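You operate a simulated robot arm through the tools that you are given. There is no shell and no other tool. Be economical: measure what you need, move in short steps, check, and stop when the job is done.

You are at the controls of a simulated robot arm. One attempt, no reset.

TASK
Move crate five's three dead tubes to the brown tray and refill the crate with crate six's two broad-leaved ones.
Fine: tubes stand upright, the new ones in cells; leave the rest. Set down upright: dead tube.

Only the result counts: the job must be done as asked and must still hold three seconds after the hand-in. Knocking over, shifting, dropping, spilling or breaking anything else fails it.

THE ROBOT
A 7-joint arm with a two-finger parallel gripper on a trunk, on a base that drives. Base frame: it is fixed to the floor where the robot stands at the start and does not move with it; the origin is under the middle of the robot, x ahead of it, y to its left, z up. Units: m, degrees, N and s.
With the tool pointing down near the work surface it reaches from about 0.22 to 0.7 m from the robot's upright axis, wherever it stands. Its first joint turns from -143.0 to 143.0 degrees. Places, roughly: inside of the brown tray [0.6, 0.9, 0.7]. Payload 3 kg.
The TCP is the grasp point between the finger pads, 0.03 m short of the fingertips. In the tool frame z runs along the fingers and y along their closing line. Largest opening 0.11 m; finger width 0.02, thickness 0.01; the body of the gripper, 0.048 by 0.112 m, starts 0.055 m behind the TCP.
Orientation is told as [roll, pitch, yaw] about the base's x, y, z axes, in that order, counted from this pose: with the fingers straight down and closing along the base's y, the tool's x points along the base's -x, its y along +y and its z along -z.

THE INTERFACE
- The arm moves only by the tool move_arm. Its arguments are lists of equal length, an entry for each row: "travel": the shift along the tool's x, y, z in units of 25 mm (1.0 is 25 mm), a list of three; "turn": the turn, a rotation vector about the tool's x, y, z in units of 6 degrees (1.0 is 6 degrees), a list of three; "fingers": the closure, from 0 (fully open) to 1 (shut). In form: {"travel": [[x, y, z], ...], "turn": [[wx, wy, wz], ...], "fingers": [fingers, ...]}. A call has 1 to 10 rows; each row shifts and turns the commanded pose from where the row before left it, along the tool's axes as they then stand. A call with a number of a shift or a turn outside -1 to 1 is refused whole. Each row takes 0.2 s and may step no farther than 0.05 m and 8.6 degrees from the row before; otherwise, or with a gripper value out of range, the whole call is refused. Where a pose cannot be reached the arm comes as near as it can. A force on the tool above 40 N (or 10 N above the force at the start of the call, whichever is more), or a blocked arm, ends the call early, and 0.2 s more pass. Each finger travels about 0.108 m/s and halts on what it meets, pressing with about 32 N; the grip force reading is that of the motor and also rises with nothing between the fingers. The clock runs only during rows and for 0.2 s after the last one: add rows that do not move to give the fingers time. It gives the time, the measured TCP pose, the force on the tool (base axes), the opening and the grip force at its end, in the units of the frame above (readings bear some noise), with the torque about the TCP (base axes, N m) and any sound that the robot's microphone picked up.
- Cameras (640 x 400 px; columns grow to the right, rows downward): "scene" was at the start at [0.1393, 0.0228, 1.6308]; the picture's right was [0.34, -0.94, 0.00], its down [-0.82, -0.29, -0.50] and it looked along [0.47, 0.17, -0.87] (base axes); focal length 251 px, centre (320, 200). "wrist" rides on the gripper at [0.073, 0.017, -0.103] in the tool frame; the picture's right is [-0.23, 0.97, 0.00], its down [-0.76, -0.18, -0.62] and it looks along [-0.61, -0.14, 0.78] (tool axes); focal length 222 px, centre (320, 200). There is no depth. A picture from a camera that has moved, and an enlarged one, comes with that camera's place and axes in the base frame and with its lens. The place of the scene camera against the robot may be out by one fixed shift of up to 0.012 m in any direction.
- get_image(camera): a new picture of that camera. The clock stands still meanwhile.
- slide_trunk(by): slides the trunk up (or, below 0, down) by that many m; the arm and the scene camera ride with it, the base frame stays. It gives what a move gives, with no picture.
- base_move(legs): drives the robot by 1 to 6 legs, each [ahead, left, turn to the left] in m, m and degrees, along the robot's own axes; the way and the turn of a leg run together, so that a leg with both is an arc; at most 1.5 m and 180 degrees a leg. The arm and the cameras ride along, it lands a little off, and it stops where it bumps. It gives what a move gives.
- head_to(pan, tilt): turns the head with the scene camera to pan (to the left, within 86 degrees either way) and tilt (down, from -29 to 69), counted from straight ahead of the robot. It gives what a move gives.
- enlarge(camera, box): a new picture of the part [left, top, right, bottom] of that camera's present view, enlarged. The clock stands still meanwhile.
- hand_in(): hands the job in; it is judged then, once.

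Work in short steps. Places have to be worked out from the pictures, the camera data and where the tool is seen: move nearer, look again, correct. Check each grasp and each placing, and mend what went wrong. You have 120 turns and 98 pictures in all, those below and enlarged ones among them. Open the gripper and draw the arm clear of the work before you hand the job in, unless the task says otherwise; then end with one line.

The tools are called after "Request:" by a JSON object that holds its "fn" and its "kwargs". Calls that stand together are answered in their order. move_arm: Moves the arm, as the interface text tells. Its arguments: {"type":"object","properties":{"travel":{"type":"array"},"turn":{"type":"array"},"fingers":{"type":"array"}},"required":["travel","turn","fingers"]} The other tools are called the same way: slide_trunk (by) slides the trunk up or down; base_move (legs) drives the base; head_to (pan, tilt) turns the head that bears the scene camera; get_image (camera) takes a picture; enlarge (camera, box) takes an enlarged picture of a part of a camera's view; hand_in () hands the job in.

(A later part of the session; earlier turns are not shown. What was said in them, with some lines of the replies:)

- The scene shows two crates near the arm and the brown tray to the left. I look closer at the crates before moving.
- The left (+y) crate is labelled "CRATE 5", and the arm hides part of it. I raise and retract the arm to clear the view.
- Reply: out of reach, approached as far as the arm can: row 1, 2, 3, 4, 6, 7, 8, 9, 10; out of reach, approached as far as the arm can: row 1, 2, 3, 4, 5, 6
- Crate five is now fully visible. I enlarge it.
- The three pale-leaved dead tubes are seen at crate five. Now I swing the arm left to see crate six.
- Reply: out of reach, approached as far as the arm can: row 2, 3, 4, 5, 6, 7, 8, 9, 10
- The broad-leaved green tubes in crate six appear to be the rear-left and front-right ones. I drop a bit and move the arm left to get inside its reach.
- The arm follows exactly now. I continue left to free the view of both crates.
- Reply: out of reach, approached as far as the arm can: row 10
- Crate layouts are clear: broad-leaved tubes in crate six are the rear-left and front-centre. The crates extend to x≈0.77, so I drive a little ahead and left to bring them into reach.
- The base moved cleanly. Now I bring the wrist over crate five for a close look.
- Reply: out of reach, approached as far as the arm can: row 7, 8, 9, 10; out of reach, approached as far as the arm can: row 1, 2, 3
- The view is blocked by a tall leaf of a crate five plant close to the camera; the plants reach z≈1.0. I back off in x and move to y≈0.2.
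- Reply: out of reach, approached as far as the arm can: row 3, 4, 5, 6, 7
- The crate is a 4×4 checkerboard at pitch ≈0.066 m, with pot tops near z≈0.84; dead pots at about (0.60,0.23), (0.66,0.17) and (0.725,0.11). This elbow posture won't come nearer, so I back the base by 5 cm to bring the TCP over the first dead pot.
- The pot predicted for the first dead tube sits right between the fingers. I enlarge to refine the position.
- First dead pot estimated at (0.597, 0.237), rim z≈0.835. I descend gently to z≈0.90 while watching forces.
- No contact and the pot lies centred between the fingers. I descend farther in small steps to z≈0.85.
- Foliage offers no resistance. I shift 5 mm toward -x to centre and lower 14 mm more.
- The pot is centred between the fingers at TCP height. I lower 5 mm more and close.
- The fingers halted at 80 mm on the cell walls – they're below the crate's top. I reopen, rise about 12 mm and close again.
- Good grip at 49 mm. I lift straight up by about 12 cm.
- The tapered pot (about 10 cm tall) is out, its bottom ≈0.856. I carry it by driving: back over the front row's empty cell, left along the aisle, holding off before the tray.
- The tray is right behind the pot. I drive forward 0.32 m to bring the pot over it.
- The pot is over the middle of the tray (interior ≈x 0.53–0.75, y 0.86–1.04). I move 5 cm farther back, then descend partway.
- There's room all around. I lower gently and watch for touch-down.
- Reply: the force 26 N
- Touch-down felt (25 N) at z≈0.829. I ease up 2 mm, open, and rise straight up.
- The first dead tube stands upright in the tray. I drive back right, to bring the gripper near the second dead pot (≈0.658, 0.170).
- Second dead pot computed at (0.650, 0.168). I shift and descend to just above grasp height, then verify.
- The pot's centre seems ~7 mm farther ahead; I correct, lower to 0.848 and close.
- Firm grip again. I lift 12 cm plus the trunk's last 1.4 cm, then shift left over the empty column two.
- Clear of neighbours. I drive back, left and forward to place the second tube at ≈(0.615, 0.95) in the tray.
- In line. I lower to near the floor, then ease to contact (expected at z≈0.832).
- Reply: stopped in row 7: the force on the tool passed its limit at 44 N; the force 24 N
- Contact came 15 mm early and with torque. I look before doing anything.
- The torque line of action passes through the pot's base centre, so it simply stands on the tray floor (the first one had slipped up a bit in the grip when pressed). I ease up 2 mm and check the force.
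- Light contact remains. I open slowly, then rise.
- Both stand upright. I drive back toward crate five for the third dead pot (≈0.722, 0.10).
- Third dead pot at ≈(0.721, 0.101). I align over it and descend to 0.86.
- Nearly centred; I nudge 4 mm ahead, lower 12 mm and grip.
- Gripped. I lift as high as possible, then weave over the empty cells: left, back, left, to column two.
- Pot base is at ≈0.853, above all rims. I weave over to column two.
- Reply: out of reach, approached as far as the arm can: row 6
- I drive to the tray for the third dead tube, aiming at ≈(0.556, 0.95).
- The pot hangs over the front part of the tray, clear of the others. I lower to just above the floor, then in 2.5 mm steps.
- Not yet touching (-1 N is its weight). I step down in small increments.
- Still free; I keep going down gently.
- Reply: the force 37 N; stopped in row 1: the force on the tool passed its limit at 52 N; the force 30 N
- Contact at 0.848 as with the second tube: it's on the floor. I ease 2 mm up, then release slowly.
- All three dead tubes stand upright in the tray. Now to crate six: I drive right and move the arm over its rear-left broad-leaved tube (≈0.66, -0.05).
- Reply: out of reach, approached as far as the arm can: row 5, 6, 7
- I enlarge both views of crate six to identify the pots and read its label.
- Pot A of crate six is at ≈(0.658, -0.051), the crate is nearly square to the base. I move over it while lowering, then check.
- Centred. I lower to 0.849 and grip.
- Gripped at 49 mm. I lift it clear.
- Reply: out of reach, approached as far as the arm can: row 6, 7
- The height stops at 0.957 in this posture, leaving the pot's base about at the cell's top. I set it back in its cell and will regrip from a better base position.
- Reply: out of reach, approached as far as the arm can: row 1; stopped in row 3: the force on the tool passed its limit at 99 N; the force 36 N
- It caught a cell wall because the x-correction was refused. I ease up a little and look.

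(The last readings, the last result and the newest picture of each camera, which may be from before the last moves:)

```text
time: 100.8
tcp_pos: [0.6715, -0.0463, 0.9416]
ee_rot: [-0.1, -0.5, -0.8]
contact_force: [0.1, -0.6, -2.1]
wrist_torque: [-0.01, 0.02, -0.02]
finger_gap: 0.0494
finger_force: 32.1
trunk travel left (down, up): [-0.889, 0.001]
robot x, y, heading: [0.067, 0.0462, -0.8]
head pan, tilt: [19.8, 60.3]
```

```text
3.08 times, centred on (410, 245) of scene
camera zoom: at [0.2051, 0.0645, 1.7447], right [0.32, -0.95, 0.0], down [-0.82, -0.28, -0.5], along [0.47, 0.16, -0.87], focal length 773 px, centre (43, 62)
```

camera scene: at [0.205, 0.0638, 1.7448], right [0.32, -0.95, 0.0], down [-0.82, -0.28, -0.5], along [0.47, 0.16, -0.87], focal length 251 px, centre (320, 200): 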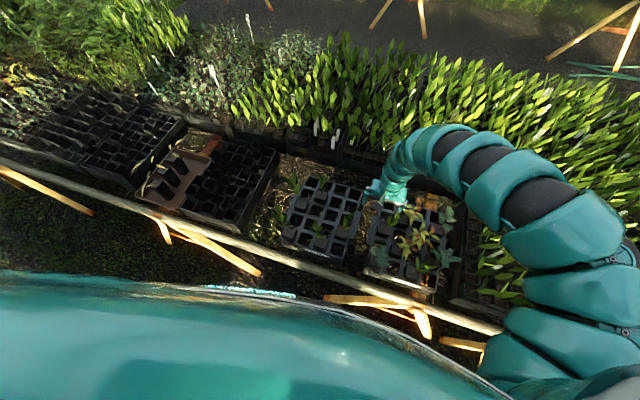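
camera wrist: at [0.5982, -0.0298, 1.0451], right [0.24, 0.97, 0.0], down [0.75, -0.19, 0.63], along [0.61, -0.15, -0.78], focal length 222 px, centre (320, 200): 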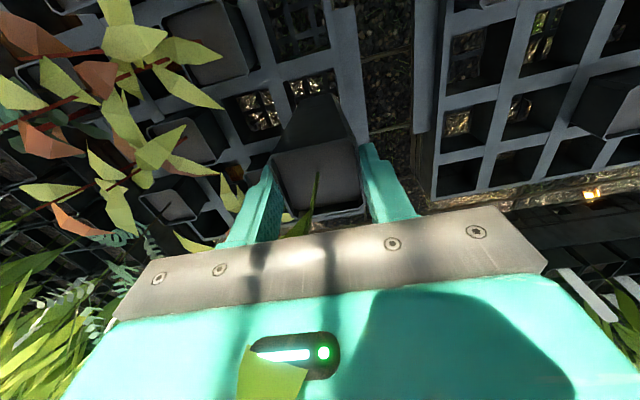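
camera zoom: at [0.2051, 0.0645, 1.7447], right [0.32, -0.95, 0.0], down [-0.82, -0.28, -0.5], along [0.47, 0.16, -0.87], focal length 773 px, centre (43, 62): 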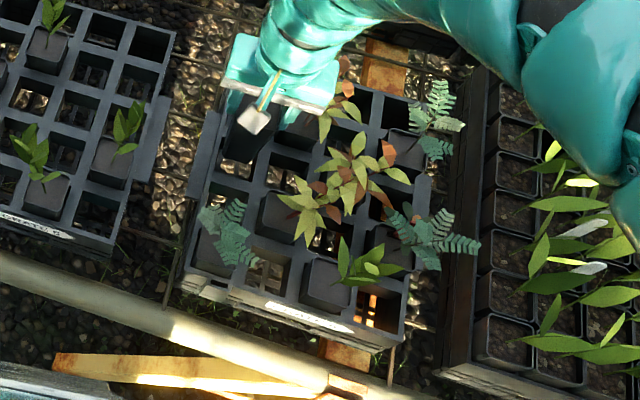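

No shift of the crate; the pot's base is now free just above the crate top (base ≈0.13 below TCP). I rise again and drive the base left toward crate five's cell R3C3 (≈0.657, 0.167).

Request:
{"fn": "move_arm", "kwargs": {"travel": [[0, 0, -0.4], [0, 0, -0.25], [-0.3, 0, -0.3]], "turn": [[0, 0, 0], [0, 0, 0], [0, 0, 0]], "fingers": [1, 1, 1]}}

Request:
{"fn": "get_image", "kwargs": {"camera": "wrist"}}

```text
time: 101.6
tcp_pos: [0.6778, -0.0461, 0.965]
ee_rot: [-0.1, -0.4, -0.7]
contact_force: [0.0, -0.3, -2.7]
wrist_torque: [0.02, 0.03, 0.02]
finger_gap: 0.0494
finger_force: 31.7
trunk travel left (down, up): [-0.889, 0.001]
robot x, y, heading: [0.0672, 0.0447, -0.7]
head pan, tilt: [19.8, 60.3]
```

```text
30 pictures are left
camera wrist: at [0.6051, -0.0292, 1.0689], right [0.24, 0.97, 0.0], down [0.75, -0.19, 0.63], along [0.61, -0.15, -0.78], focal length 222 px, centre (320, 200)
```

wrist: 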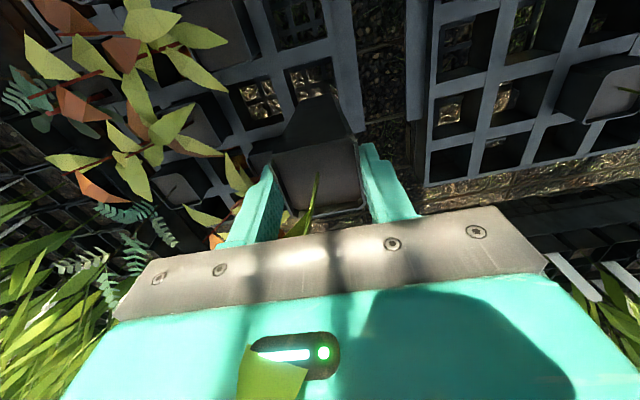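

Clear. I drive left so the pot hangs over cell R3C3.

Request:
{"fn": "base_move", "kwargs": {"legs": [[-0.02, 0.206, 0.7]]}}

Request:
{"fn": "get_image", "kwargs": {"camera": "wrist"}}

Request:
{"fn": "enlarge", "kwargs": {"camera": "scene", "box": [290, 170, 430, 290]}}

```text
time: 103.2
tcp_pos: [0.6599, 0.1658, 0.9656]
ee_rot: [-0.2, -0.4, 0.3]
contact_force: [0.3, -0.2, -1.0]
wrist_torque: [-0.01, -0.01, 0.01]
finger_gap: 0.0494
finger_force: 32.0
trunk travel left (down, up): [-0.889, 0.001]
robot x, y, heading: [0.0477, 0.2457, -0.1]
head pan, tilt: [19.8, 60.3]
```

```text
29 pictures are left
camera wrist: at [0.5873, 0.1815, 1.0688], right [0.22, 0.97, 0.0], down [0.76, -0.17, 0.63], along [0.61, -0.14, -0.78], focal length 222 px, centre (320, 200)
```

wrist: 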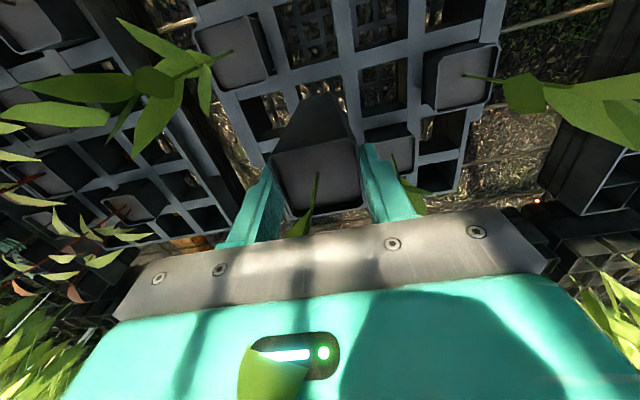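

```text
3.33 times, centred on (360, 230) of scene
camera zoom: at [0.1858, 0.2696, 1.7447], right [0.34, -0.94, 0.0], down [-0.82, -0.29, -0.49], along [0.47, 0.17, -0.87], focal length 838 px, centre (187, 100)
```

zoom: 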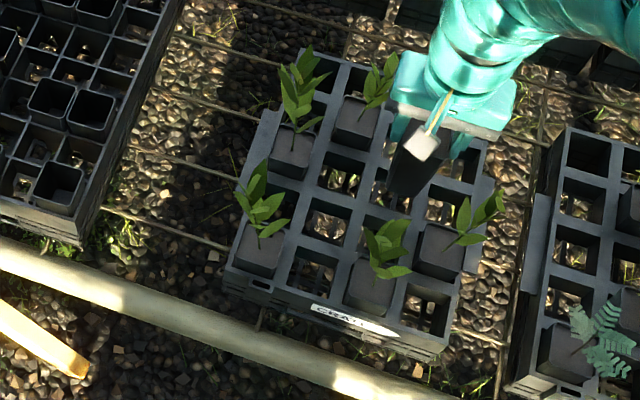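

In line with cell R3C3. I adjust by 3 mm and lower slowly into the cell.

Request:
{"fn": "move_arm", "kwargs": {"travel": [[0.12, 0.04, 0.4], [0, 0, 0.5], [0, 0, 0.5], [0, 0, 0.5]], "turn": [[0, 0, 0], [0, 0, 0], [0, 0, 0], [0, 0, 0]], "fingers": [1, 1, 1, 1]}}

Request:
{"fn": "get_image", "kwargs": {"camera": "wrist"}}

```text
time: 104.2
tcp_pos: [0.6588, 0.1657, 0.9166]
ee_rot: [-0.1, -0.5, 0.2]
contact_force: [0.4, -0.9, -1.6]
wrist_torque: [-0.01, 0.01, 0.04]
finger_gap: 0.0494
finger_force: 31.8
trunk travel left (down, up): [-0.889, 0.001]
robot x, y, heading: [0.0452, 0.2442, -0.1]
head pan, tilt: [19.8, 60.3]
```

```text
27 pictures are left
camera wrist: at [0.5851, 0.1813, 1.0205], right [0.22, 0.97, 0.0], down [0.76, -0.17, 0.63], along [0.61, -0.14, -0.78], focal length 222 px, centre (320, 200)
```

wrist: 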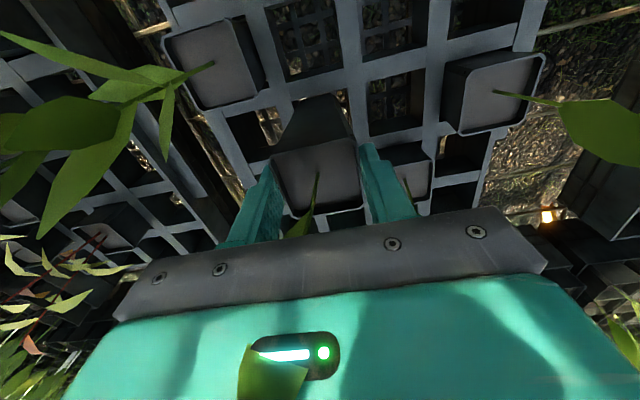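

The base has entered the cell with no contact. I continue down carefully.

Request:
{"fn": "move_arm", "kwargs": {"travel": [[0.05, 0, 0.4], [0, 0, 0.4], [0, 0, 0.4], [0, 0, 0.4], [0, 0, 0.4], [0, 0, 0.2]], "turn": [[0, 0, 0], [0, 0, 0], [0, 0, 0], [0, 0, 0], [0, 0, 0], [0, 0, 0]], "fingers": [1, 1, 1, 1, 1, 1]}}

Request:
{"fn": "get_image", "kwargs": {"camera": "wrist"}}

```text
time: 105.6
tcp_pos: [0.6571, 0.1668, 0.8634]
ee_rot: [-0.1, -0.5, 0.2]
contact_force: [-0.3, 4.3, -1.6]
wrist_torque: [0.2, 0.02, -0.05]
finger_gap: 0.0494
finger_force: 32.1
trunk travel left (down, up): [-0.889, 0.001]
robot x, y, heading: [0.0474, 0.2467, -0.1]
head pan, tilt: [19.8, 60.3]
```

```text
26 pictures are left
camera wrist: at [0.5838, 0.1825, 0.9664], right [0.22, 0.97, 0.0], down [0.76, -0.17, 0.63], along [0.61, -0.14, -0.78], focal length 222 px, centre (320, 200)
```

wrist: 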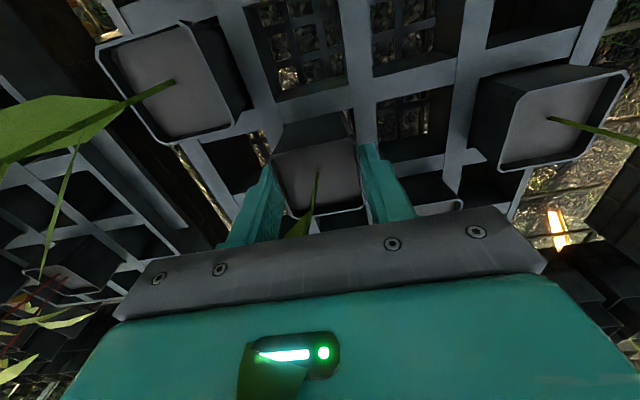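

Nearly seated. I lower the last centimetre in small steps.

Request:
{"fn": "move_arm", "kwargs": {"travel": [[0, 0, 0.12], [0, 0, 0.12], [0, 0, 0.12], [0, 0, 0]], "turn": [[0, 0, 0], [0, 0, 0], [0, 0, 0], [0, 0, 0]], "fingers": [1, 1, 1, 1]}}

```text
time: 106.6
tcp_pos: [0.6577, 0.1673, 0.8547]
ee_rot: [-0.1, -0.5, 0.2]
contact_force: [1.3, 4.4, 0.1]
wrist_torque: [0.18, -0.01, -0.08]
finger_gap: 0.0494
finger_force: 31.8
trunk travel left (down, up): [-0.889, 0.001]
robot x, y, heading: [0.0488, 0.2434, 0.1]
head pan, tilt: [19.8, 60.3]
```

A slight side touch on the -y wall; I shift 1 mm to +y and lower a bit more.

Request:
{"fn": "move_arm", "kwargs": {"travel": [[0, 0.06, 0.08], [0, 0, 0.08], [0, 0, 0]], "turn": [[0, 0, 0], [0, 0, 0], [0, 0, 0]], "fingers": [1, 1, 1]}}

```text
time: 107.4
tcp_pos: [0.6578, 0.1676, 0.8508]
ee_rot: [-0.1, -0.5, 0.2]
contact_force: [1.6, -0.5, -1.2]
wrist_torque: [-0.04, -0.1, -0.01]
finger_gap: 0.0493
finger_force: 32.0
trunk travel left (down, up): [-0.889, 0.001]
robot x, y, heading: [0.0462, 0.2455, 0.2]
head pan, tilt: [19.8, 60.3]
```

Still hanging freely. I lower further in 2 mm steps to feel the bottom.

Request:
{"fn": "move_arm", "kwargs": {"travel": [[0, 0, 0.08], [0, 0, 0]], "turn": [[0, 0, 0], [0, 0, 0]], "fingers": [1, 1]}}

Request:
{"fn": "move_arm", "kwargs": {"travel": [[0, 0, 0.08], [0, 0, 0]], "turn": [[0, 0, 0], [0, 0, 0]], "fingers": [1, 1]}}

```text
time: 108.0
tcp_pos: [0.6581, 0.1666, 0.8479]
ee_rot: [-0.1, -0.5, 0.2]
contact_force: [1.3, -0.9, 1.1]
wrist_torque: [0.0, 0.0, -0.01]
finger_gap: 0.0496
finger_force: 31.9
trunk travel left (down, up): [-0.889, 0.001]
robot x, y, heading: [0.0458, 0.2482, 0.0]
head pan, tilt: [19.8, 60.3]
```

```text
time: 108.6
tcp_pos: [0.6569, 0.1682, 0.8492]
ee_rot: [0.0, -0.7, 0.2]
contact_force: [2.3, -2.0, 27.5]
wrist_torque: [-0.06, 0.58, -0.1]
finger_gap: 0.0492
finger_force: 32.1
trunk travel left (down, up): [-0.889, 0.001]
robot x, y, heading: [0.0445, 0.2467, 0.2]
head pan, tilt: [19.8, 60.3]
```

Seated (27 N at 0.848). I ease up 2 mm, release, and rise.

Request:
{"fn": "move_arm", "kwargs": {"travel": [[0, 0, -0.06], [0, 0, 0], [0, 0, 0], [0, 0, 0], [0, 0, 0]], "turn": [[0, 0, 0], [0, 0, 0], [0, 0, 0], [0, 0, 0], [0, 0, 0]], "fingers": [1, 0.5, 0.4, 0.2, 0]}}

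Request:
{"fn": "move_arm", "kwargs": {"travel": [[0, 0, 0], [0, 0, -0.5], [0, 0, -1], [0, 0, -1], [0, 0, -1], [0, 0, -0.9]], "turn": [[0, 0, 0], [0, 0, 0], [0, 0, 0], [0, 0, 0], [0, 0, 0], [0, 0, 0]], "fingers": [0, 0, 0, 0, 0, 0]}}

Request:
{"fn": "get_image", "kwargs": {"camera": "wrist"}}

Request:
{"fn": "enlarge", "kwargs": {"camera": "scene", "box": [290, 170, 470, 310]}}

```text
time: 109.8
tcp_pos: [0.658, 0.1673, 0.8469]
ee_rot: [-0.1, -0.5, 0.1]
contact_force: [-0.2, -0.5, -0.5]
wrist_torque: [0.0, 0.04, 0.03]
finger_gap: 0.11
finger_force: 0.1
trunk travel left (down, up): [-0.889, 0.001]
robot x, y, heading: [0.0442, 0.2441, 0.0]
head pan, tilt: [19.8, 60.3]
```

```text
time: 111.2
tcp_pos: [0.6567, 0.1675, 0.9585]
ee_rot: [-0.1, -0.4, 0.1]
contact_force: [-0.3, -0.3, 0.3]
wrist_torque: [0.0, -0.03, 0.02]
finger_gap: 0.1103
finger_force: 0.0
trunk travel left (down, up): [-0.889, 0.001]
robot x, y, heading: [0.0473, 0.2481, 0.2]
head pan, tilt: [19.8, 60.3]
```

```text
25 pictures are left
camera wrist: at [0.5841, 0.1833, 1.0608], right [0.22, 0.97, 0.0], down [0.76, -0.17, 0.63], along [0.61, -0.14, -0.78], focal length 222 px, centre (320, 200)
```

wrist: 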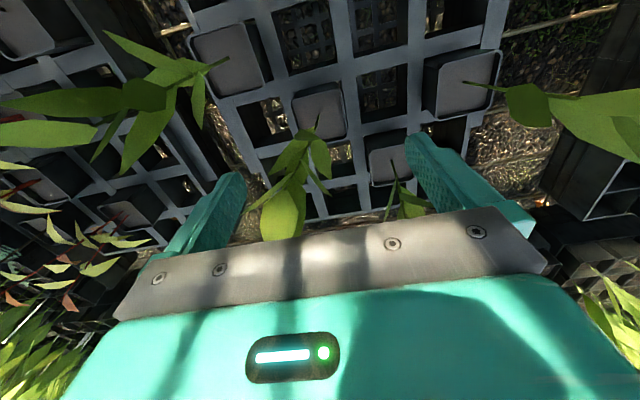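

```text
2.86 times, centred on (380, 240) of scene
camera zoom: at [0.1852, 0.2686, 1.7448], right [0.34, -0.94, 0.0], down [-0.82, -0.29, -0.5], along [0.47, 0.17, -0.87], focal length 718 px, centre (149, 86)
```

zoom: 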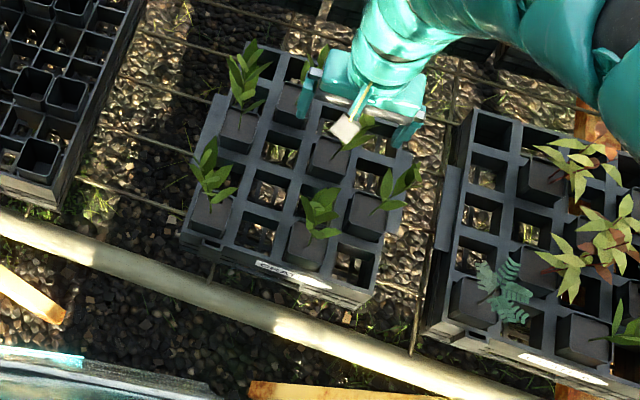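

The new tube stands in R3C3. I shift the arm to a roomier posture and drive toward crate six's second broad-leaved tube (≈0.533, -0.185).

Request:
{"fn": "move_arm", "kwargs": {"travel": [[-0.2, 0.9, -0.2], [-0.2, 0.9, -0.2], [-0.2, 0.9, -0.2], [-0.2, 0.9, -0.2], [0, 0.8, 0]], "turn": [[0, 0, 0], [0, 0, 0], [0, 0, 0], [0, 0, 0], [0, 0, 0]], "fingers": [0, 0, 0, 0, 0]}}

Request:
{"fn": "base_move", "kwargs": {"legs": [[-0.144, -0.45, 0]]}}

Request:
{"fn": "get_image", "kwargs": {"camera": "wrist"}}

Request:
{"fn": "get_image", "kwargs": {"camera": "scene"}}

```text
time: 112.4
tcp_pos: [0.677, 0.2785, 0.9792]
ee_rot: [-0.1, -0.6, 0.1]
contact_force: [-0.2, -0.6, 0.5]
wrist_torque: [-0.02, 0.01, 0.01]
finger_gap: 0.1099
finger_force: 0.0
trunk travel left (down, up): [-0.889, 0.001]
robot x, y, heading: [0.0466, 0.2438, -0.0]
head pan, tilt: [19.8, 60.3]
```

```text
time: 115.2
tcp_pos: [0.5357, -0.1787, 0.9787]
ee_rot: [-0.1, -0.5, 0.1]
contact_force: [-0.7, 0.4, 0.4]
wrist_torque: [0.03, 0.01, 0.0]
finger_gap: 0.1099
finger_force: 0.1
trunk travel left (down, up): [-0.889, 0.001]
robot x, y, heading: [-0.0945, -0.2101, -0.1]
head pan, tilt: [19.8, 60.3]
```

```text
23 pictures are left
camera wrist: at [0.4607, -0.1634, 1.0814], right [0.23, 0.97, 0.0], down [0.76, -0.18, 0.63], along [0.61, -0.14, -0.78], focal length 222 px, centre (320, 200)
```

wrist: 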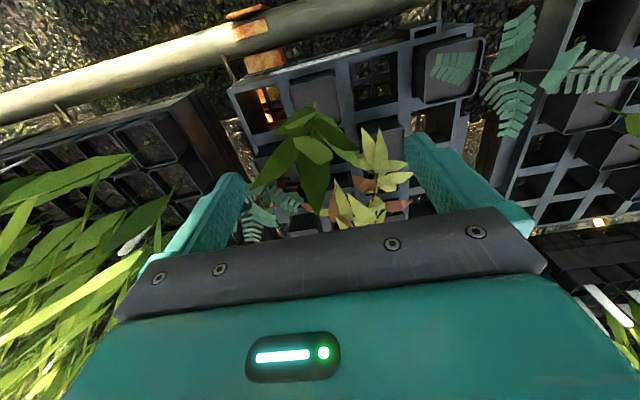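

```text
22 pictures are left
camera scene: at [0.0429, -0.1881, 1.7448], right [0.34, -0.94, 0.0], down [-0.82, -0.29, -0.5], along [0.47, 0.17, -0.87], focal length 251 px, centre (320, 200)
```

scene: 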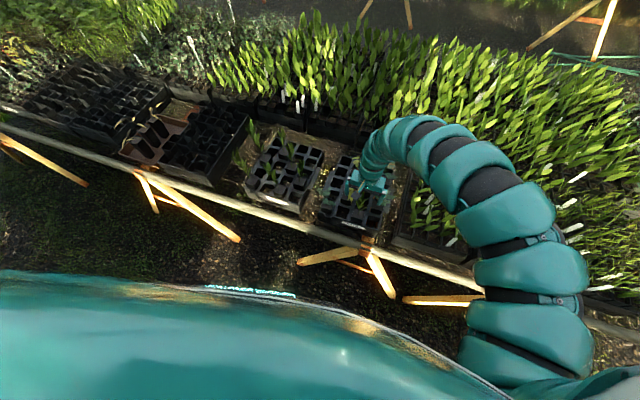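

Pot B appears near (0.517, -0.181). I enlarge to refine.

Request:
{"fn": "enlarge", "kwargs": {"camera": "wrist", "box": [220, 20, 500, 220]}}

```text
2.00 times, centred on (360, 120) of wrist
camera zoom: at [0.4607, -0.1634, 1.0814], right [0.23, 0.97, 0.0], down [0.76, -0.18, 0.63], along [0.61, -0.14, -0.78], focal length 444 px, centre (240, 360)
```

zoom: 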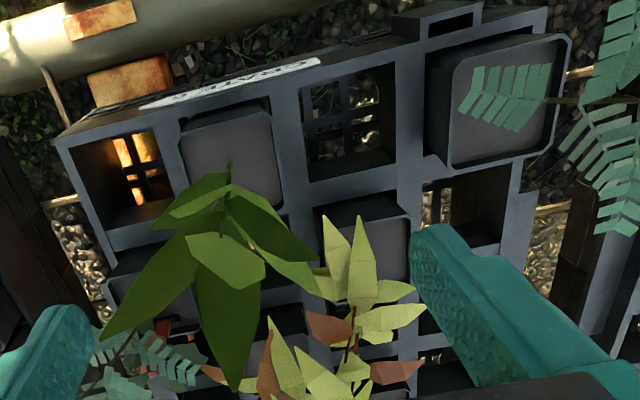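

Pot B at ≈(0.524, -0.181). I align and descend to 0.866, then check.

Request:
{"fn": "move_arm", "kwargs": {"travel": [[0.45, -0.1, 0.5], [0, 0, 0.9], [0, 0, 0.9], [0, 0, 0.9], [0, 0, 0.9], [0, 0, 0.4]], "turn": [[0, 0, 0], [0, 0, 0], [0, 0, 0], [0, 0, 0], [0, 0, 0], [0, 0, 0]], "fingers": [0, 0, 0, 0, 0, 0]}}

Request:
{"fn": "get_image", "kwargs": {"camera": "wrist"}}

```text
time: 116.6
tcp_pos: [0.5228, -0.1806, 0.8655]
ee_rot: [0.0, -0.4, 0.1]
contact_force: [-0.3, -0.5, -0.3]
wrist_torque: [0.01, 0.02, -0.02]
finger_gap: 0.1101
finger_force: 0.0
trunk travel left (down, up): [-0.889, 0.001]
robot x, y, heading: [-0.0963, -0.2124, -0.2]
head pan, tilt: [19.8, 60.3]
```

```text
20 pictures are left
camera wrist: at [0.4501, -0.1654, 0.9685], right [0.23, 0.97, 0.0], down [0.76, -0.18, 0.63], along [0.61, -0.14, -0.78], focal length 222 px, centre (320, 200)
```

wrist: 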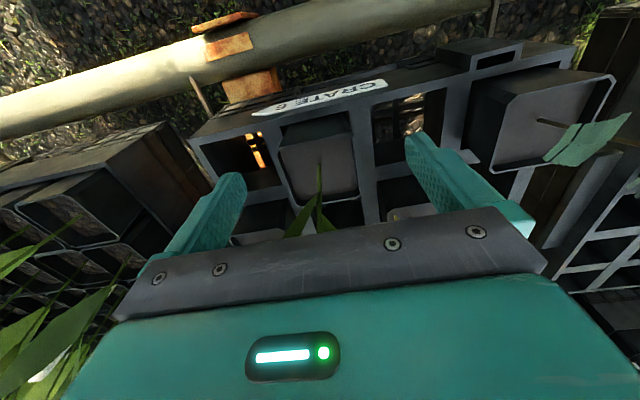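

The label reads CRATE 6. Nudge 4 mm ahead, lower to 0.849, grip.

Request:
{"fn": "move_arm", "kwargs": {"travel": [[-0.17, 0, 0.3], [0, 0, 0.35], [0, 0, 0], [0, 0, 0], [0, 0, 0], [0, 0, 0]], "turn": [[0, 0, 0], [0, 0, 0], [0, 0, 0], [0, 0, 0], [0, 0, 0], [0, 0, 0]], "fingers": [0, 0, 0, 0.5, 1, 1]}}

Request:
{"fn": "move_arm", "kwargs": {"travel": [[0, 0, -0.4], [0, 0, -0.8], [0, 0, -0.9], [0, 0, -0.9], [0, 0, -0.9], [0, 0, -0.9], [0, 0, -0.3]], "turn": [[0, 0, 0], [0, 0, 0], [0, 0, 0], [0, 0, 0], [0, 0, 0], [0, 0, 0], [0, 0, 0]], "fingers": [1, 1, 1, 1, 1, 1, 1]}}

Request:
{"fn": "get_image", "kwargs": {"camera": "wrist"}}

```text
time: 118.0
tcp_pos: [0.5282, -0.1806, 0.8489]
ee_rot: [-0.1, -0.6, 0.0]
contact_force: [0.6, 0.2, -0.1]
wrist_torque: [-0.01, -0.05, -0.02]
finger_gap: 0.0488
finger_force: 31.7
trunk travel left (down, up): [-0.889, 0.001]
robot x, y, heading: [-0.0957, -0.2124, 0.1]
head pan, tilt: [19.8, 60.3]
```

```text
time: 119.6
tcp_pos: [0.5281, -0.18, 0.976]
ee_rot: [-0.1, -0.5, 0.1]
contact_force: [0.3, -1.0, -2.1]
wrist_torque: [-0.02, 0.01, 0.01]
finger_gap: 0.0491
finger_force: 31.7
trunk travel left (down, up): [-0.889, 0.001]
robot x, y, heading: [-0.0927, -0.2112, -0.2]
head pan, tilt: [19.8, 60.3]
```

```text
19 pictures are left
camera wrist: at [0.454, -0.165, 1.0788], right [0.23, 0.97, 0.0], down [0.76, -0.17, 0.63], along [0.61, -0.14, -0.78], focal length 222 px, centre (320, 200)
```

wrist: 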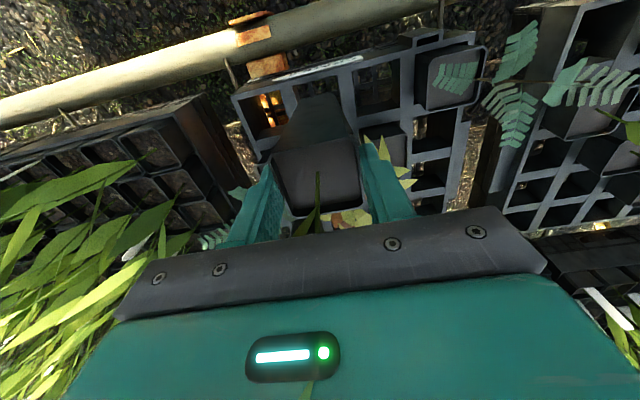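

Pot B is out. I drive back, left, and forward to bring it over cell R2C2 (0.593, 0.236).

Request:
{"fn": "base_move", "kwargs": {"legs": [[-0.2, 0, 0], [0, 0.416, 0], [0.265, 0, 0]]}}

Request:
{"fn": "get_image", "kwargs": {"camera": "wrist"}}

Request:
{"fn": "enlarge", "kwargs": {"camera": "scene", "box": [290, 150, 430, 270]}}

```text
time: 124.9
tcp_pos: [0.5834, 0.2429, 0.9749]
ee_rot: [-0.1, -0.4, 0.6]
contact_force: [-0.2, 0.2, -2.3]
wrist_torque: [-0.01, 0.02, -0.04]
finger_gap: 0.0493
finger_force: 32.2
trunk travel left (down, up): [-0.889, 0.001]
robot x, y, heading: [-0.0418, 0.2086, 0.7]
head pan, tilt: [19.8, 60.3]
```

```text
18 pictures are left
camera wrist: at [0.5098, 0.2583, 1.0784], right [0.22, 0.98, 0.0], down [0.76, -0.17, 0.63], along [0.61, -0.14, -0.78], focal length 222 px, centre (320, 200)
```

wrist: 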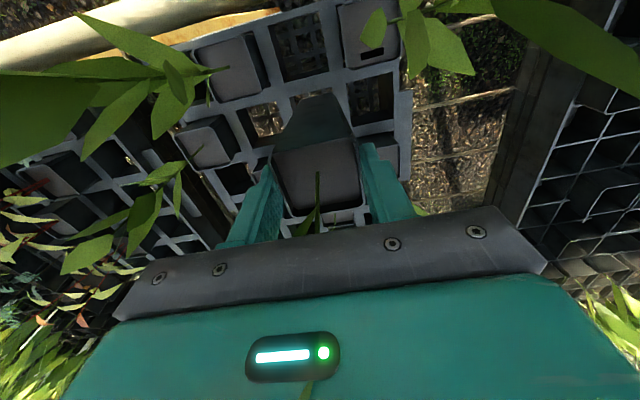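

```text
3.33 times, centred on (360, 210) of scene
camera zoom: at [0.0998, 0.2328, 1.7446], right [0.35, -0.94, 0.0], down [-0.82, -0.3, -0.49], along [0.46, 0.17, -0.87], focal length 838 px, centre (187, 167)
```

zoom: 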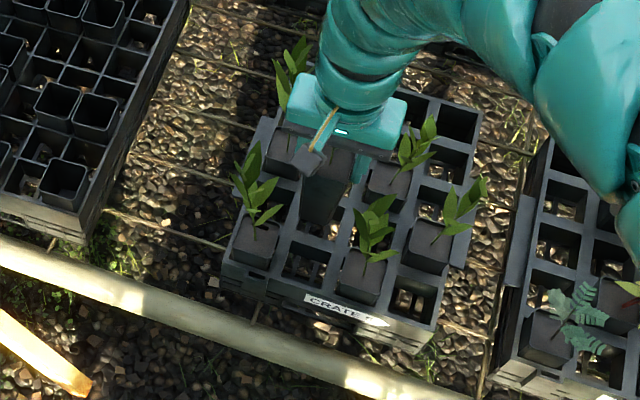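

I correct by +10 mm x, -7 mm y and 0.6° yaw, then begin lowering.

Request:
{"fn": "move_arm", "kwargs": {"travel": [[-0.38, -0.27, 0], [0, 0, 0.6], [0, 0, 0.5], [0, 0, 0.5], [0, 0, 0.5]], "turn": [[0, 0, 0.1], [0, 0, 0], [0, 0, 0], [0, 0, 0], [0, 0, 0]], "fingers": [1, 1, 1, 1, 1]}}

Request:
{"fn": "get_image", "kwargs": {"camera": "wrist"}}

```text
time: 126.1
tcp_pos: [0.5919, 0.2373, 0.9227]
ee_rot: [-0.1, -0.4, 0.0]
contact_force: [-0.4, 0.9, -2.3]
wrist_torque: [-0.02, -0.03, -0.01]
finger_gap: 0.0492
finger_force: 32.1
trunk travel left (down, up): [-0.889, 0.001]
robot x, y, heading: [-0.0438, 0.2053, 0.7]
head pan, tilt: [19.8, 60.3]
```

```text
16 pictures are left
camera wrist: at [0.5187, 0.2527, 1.0257], right [0.23, 0.97, 0.0], down [0.76, -0.18, 0.63], along [0.61, -0.14, -0.78], focal length 222 px, centre (320, 200)
```

wrist: 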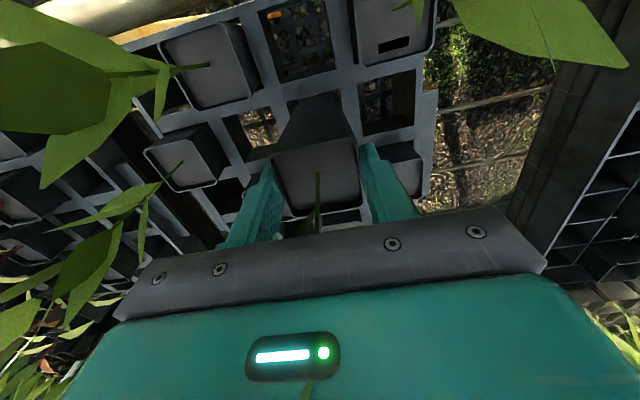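

The pot's base has entered cell R2C2 freely. I continue down.

Request:
{"fn": "move_arm", "kwargs": {"travel": [[-0.03, -0.06, 0.4], [0, 0, 0.4], [0, 0, 0.4], [0, 0, 0.4], [0, 0, 0.4], [0, 0, 0.3]], "turn": [[0, 0, 0], [0, 0, 0], [0, 0, 0], [0, 0, 0], [0, 0, 0], [0, 0, 0]], "fingers": [1, 1, 1, 1, 1, 1]}}

```text
time: 127.5
tcp_pos: [0.5924, 0.2348, 0.8671]
ee_rot: [-0.1, -0.5, -0.1]
contact_force: [-0.3, -0.6, -1.7]
wrist_torque: [-0.01, 0.03, 0.03]
finger_gap: 0.0495
finger_force: 32.2
trunk travel left (down, up): [-0.889, 0.001]
robot x, y, heading: [-0.0418, 0.2135, 0.7]
head pan, tilt: [19.8, 60.3]
```

No contact yet. I go to just above the expected seat at 0.848.

Request:
{"fn": "move_arm", "kwargs": {"travel": [[0, 0, 0.2], [0, 0, 0.2], [0, 0, 0.15], [0, 0, 0]], "turn": [[0, 0, 0], [0, 0, 0], [0, 0, 0], [0, 0, 0]], "fingers": [1, 1, 1, 1]}}

Request:
{"fn": "move_arm", "kwargs": {"travel": [[0, 0, 0.1], [0, 0, 0]], "turn": [[0, 0, 0], [0, 0, 0]], "fingers": [1, 1]}}

```text
time: 128.5
tcp_pos: [0.5948, 0.2341, 0.852]
ee_rot: [-0.1, -0.5, 0.1]
contact_force: [0.4, 0.4, -1.0]
wrist_torque: [0.02, -0.03, 0.0]
finger_gap: 0.0491
finger_force: 31.7
trunk travel left (down, up): [-0.889, 0.001]
robot x, y, heading: [-0.0408, 0.2074, 0.4]
head pan, tilt: [19.8, 60.3]
```

```text
time: 129.1
tcp_pos: [0.5923, 0.234, 0.8498]
ee_rot: [-0.1, -0.4, 0.1]
contact_force: [-0.1, -0.9, -2.1]
wrist_torque: [-0.01, 0.01, 0.05]
finger_gap: 0.0494
finger_force: 32.5
trunk travel left (down, up): [-0.889, 0.001]
robot x, y, heading: [-0.0424, 0.2079, 0.7]
head pan, tilt: [19.8, 60.3]
```

Almost seated; two more small steps.

Request:
{"fn": "move_arm", "kwargs": {"travel": [[0, 0, 0.08], [0, 0, 0]], "turn": [[0, 0, 0], [0, 0, 0]], "fingers": [1, 1]}}

```text
time: 129.7
tcp_pos: [0.593, 0.2359, 0.8487]
ee_rot: [-0.1, -0.7, 0.0]
contact_force: [0.4, -1.6, 6.9]
wrist_torque: [-0.13, 0.11, -0.01]
finger_gap: 0.0493
finger_force: 32.0
trunk travel left (down, up): [-0.889, 0.001]
robot x, y, heading: [-0.0436, 0.2102, 0.7]
head pan, tilt: [19.8, 60.3]
```

Seated (7 N). I release and rise straight up.

Request:
{"fn": "move_arm", "kwargs": {"travel": [[0, 0, 0], [0, 0, 0], [0, 0, 0], [0, 0, 0], [0, 0, 0]], "turn": [[0, 0, 0], [0, 0, 0], [0, 0, 0], [0, 0, 0], [0, 0, 0]], "fingers": [0.5, 0.4, 0.2, 0, 0]}}

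Request:
{"fn": "move_arm", "kwargs": {"travel": [[0, 0, -0.5], [0, 0, -1], [0, 0, -1], [0, 0, -1], [0, 0, -1], [0, 0, -0.7]], "turn": [[0, 0, 0], [0, 0, 0], [0, 0, 0], [0, 0, 0], [0, 0, 0], [0, 0, 0]], "fingers": [0, 0, 0, 0, 0, 0]}}

Request:
{"fn": "base_move", "kwargs": {"legs": [[-0.3, 0, 0]]}}

Request:
{"fn": "get_image", "kwargs": {"camera": "scene"}}

Request:
{"fn": "get_image", "kwargs": {"camera": "wrist"}}

```text
time: 130.9
tcp_pos: [0.5933, 0.2352, 0.8483]
ee_rot: [0.0, -0.4, 0.0]
contact_force: [-0.3, -0.3, 0.6]
wrist_torque: [0.04, -0.02, 0.02]
finger_gap: 0.11
finger_force: 0.1
trunk travel left (down, up): [-0.889, 0.001]
robot x, y, heading: [-0.0402, 0.2097, 0.6]
head pan, tilt: [19.8, 60.3]
```

```text
time: 132.3
tcp_pos: [0.591, 0.2354, 0.9772]
ee_rot: [-0.1, -0.5, 0.1]
contact_force: [-0.4, 0.5, 0.2]
wrist_torque: [0.01, -0.02, 0.03]
finger_gap: 0.1101
finger_force: 0.2
trunk travel left (down, up): [-0.889, 0.001]
robot x, y, heading: [-0.0393, 0.2094, 0.5]
head pan, tilt: [19.8, 60.3]
```

```text
time: 134.3
tcp_pos: [0.2918, 0.231, 0.9771]
ee_rot: [-0.1, -0.4, -0.2]
contact_force: [-0.2, 0.3, -0.1]
wrist_torque: [0.01, -0.03, 0.0]
finger_gap: 0.1097
finger_force: 0.0
trunk travel left (down, up): [-0.889, 0.001]
robot x, y, heading: [-0.3398, 0.2067, 0.1]
head pan, tilt: [19.8, 60.3]
```

```text
15 pictures are left
camera scene: at [-0.2012, 0.2302, 1.7449], right [0.34, -0.94, 0.0], down [-0.82, -0.3, -0.5], along [0.47, 0.17, -0.87], focal length 251 px, centre (320, 200)
```

scene: 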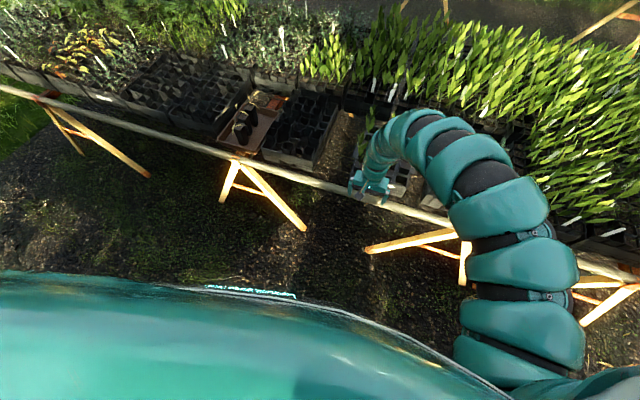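

```text
14 pictures are left
camera wrist: at [0.2199, 0.2467, 1.0813], right [0.23, 0.97, 0.0], down [0.76, -0.18, 0.63], along [0.61, -0.15, -0.78], focal length 222 px, centre (320, 200)
```

wrist: 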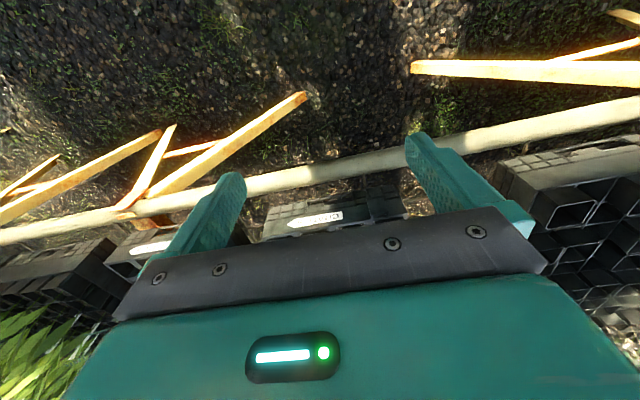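

The arm is drawn clear but hides the crates. I drive right to inspect the result.

Request:
{"fn": "base_move", "kwargs": {"legs": [[0, -0.4, 0]]}}

Request:
{"fn": "enlarge", "kwargs": {"camera": "scene", "box": [200, 60, 400, 230]}}

Request:
{"fn": "enlarge", "kwargs": {"camera": "scene", "box": [120, 60, 260, 180]}}

```text
time: 136.8
tcp_pos: [0.2973, -0.1569, 0.977]
ee_rot: [0.0, -0.5, 0.1]
contact_force: [-0.8, 0.5, -0.2]
wrist_torque: [-0.01, -0.02, 0.05]
finger_gap: 0.11
finger_force: 0.1
trunk travel left (down, up): [-0.889, 0.001]
robot x, y, heading: [-0.3349, -0.1849, 0.7]
head pan, tilt: [19.8, 60.3]
```

```text
2.35 times, centred on (300, 145) of scene
camera zoom: at [-0.1972, -0.1618, 1.7448], right [0.35, -0.94, 0.0], down [-0.81, -0.3, -0.5], along [0.46, 0.17, -0.87], focal length 591 px, centre (367, 329)
```

zoom: 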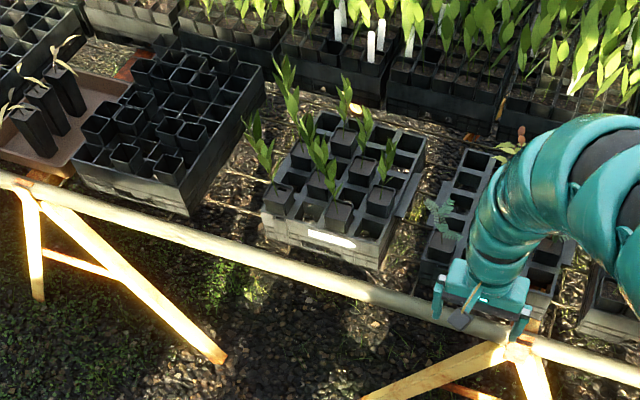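

```text
3.33 times, centred on (190, 120) of scene
camera zoom: at [-0.1972, -0.1618, 1.7448], right [0.35, -0.94, 0.0], down [-0.81, -0.3, -0.5], along [0.46, 0.17, -0.87], focal length 838 px, centre (753, 467)
```

zoom: 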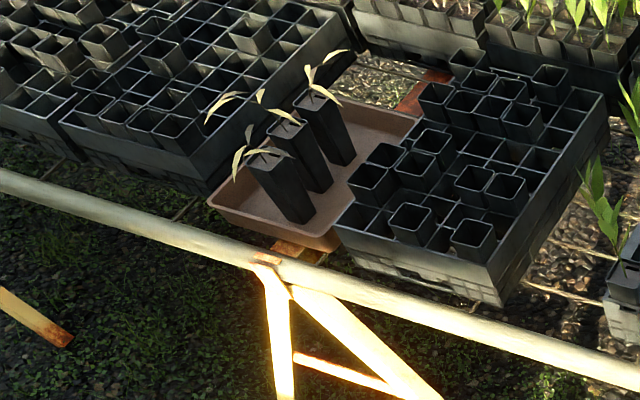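

Three dead tubes stand upright in the brown tray, and crate five holds seven green tubes in its cells. The gripper is open and clear of the bench, so I hand in.

Request:
{"fn": "hand_in", "kwargs": {}}

```text
The job is handed in.
```

The job is handed in: crate five's three dead tubes stand upright in the brown tray, and crate six's two broad-leaved tubes stand in two of the cells they left. While I carried the first broad-leaved tube, it caught a cell wall of crate six (peak 99 N). The crate showed no shift in the picture taken right after.
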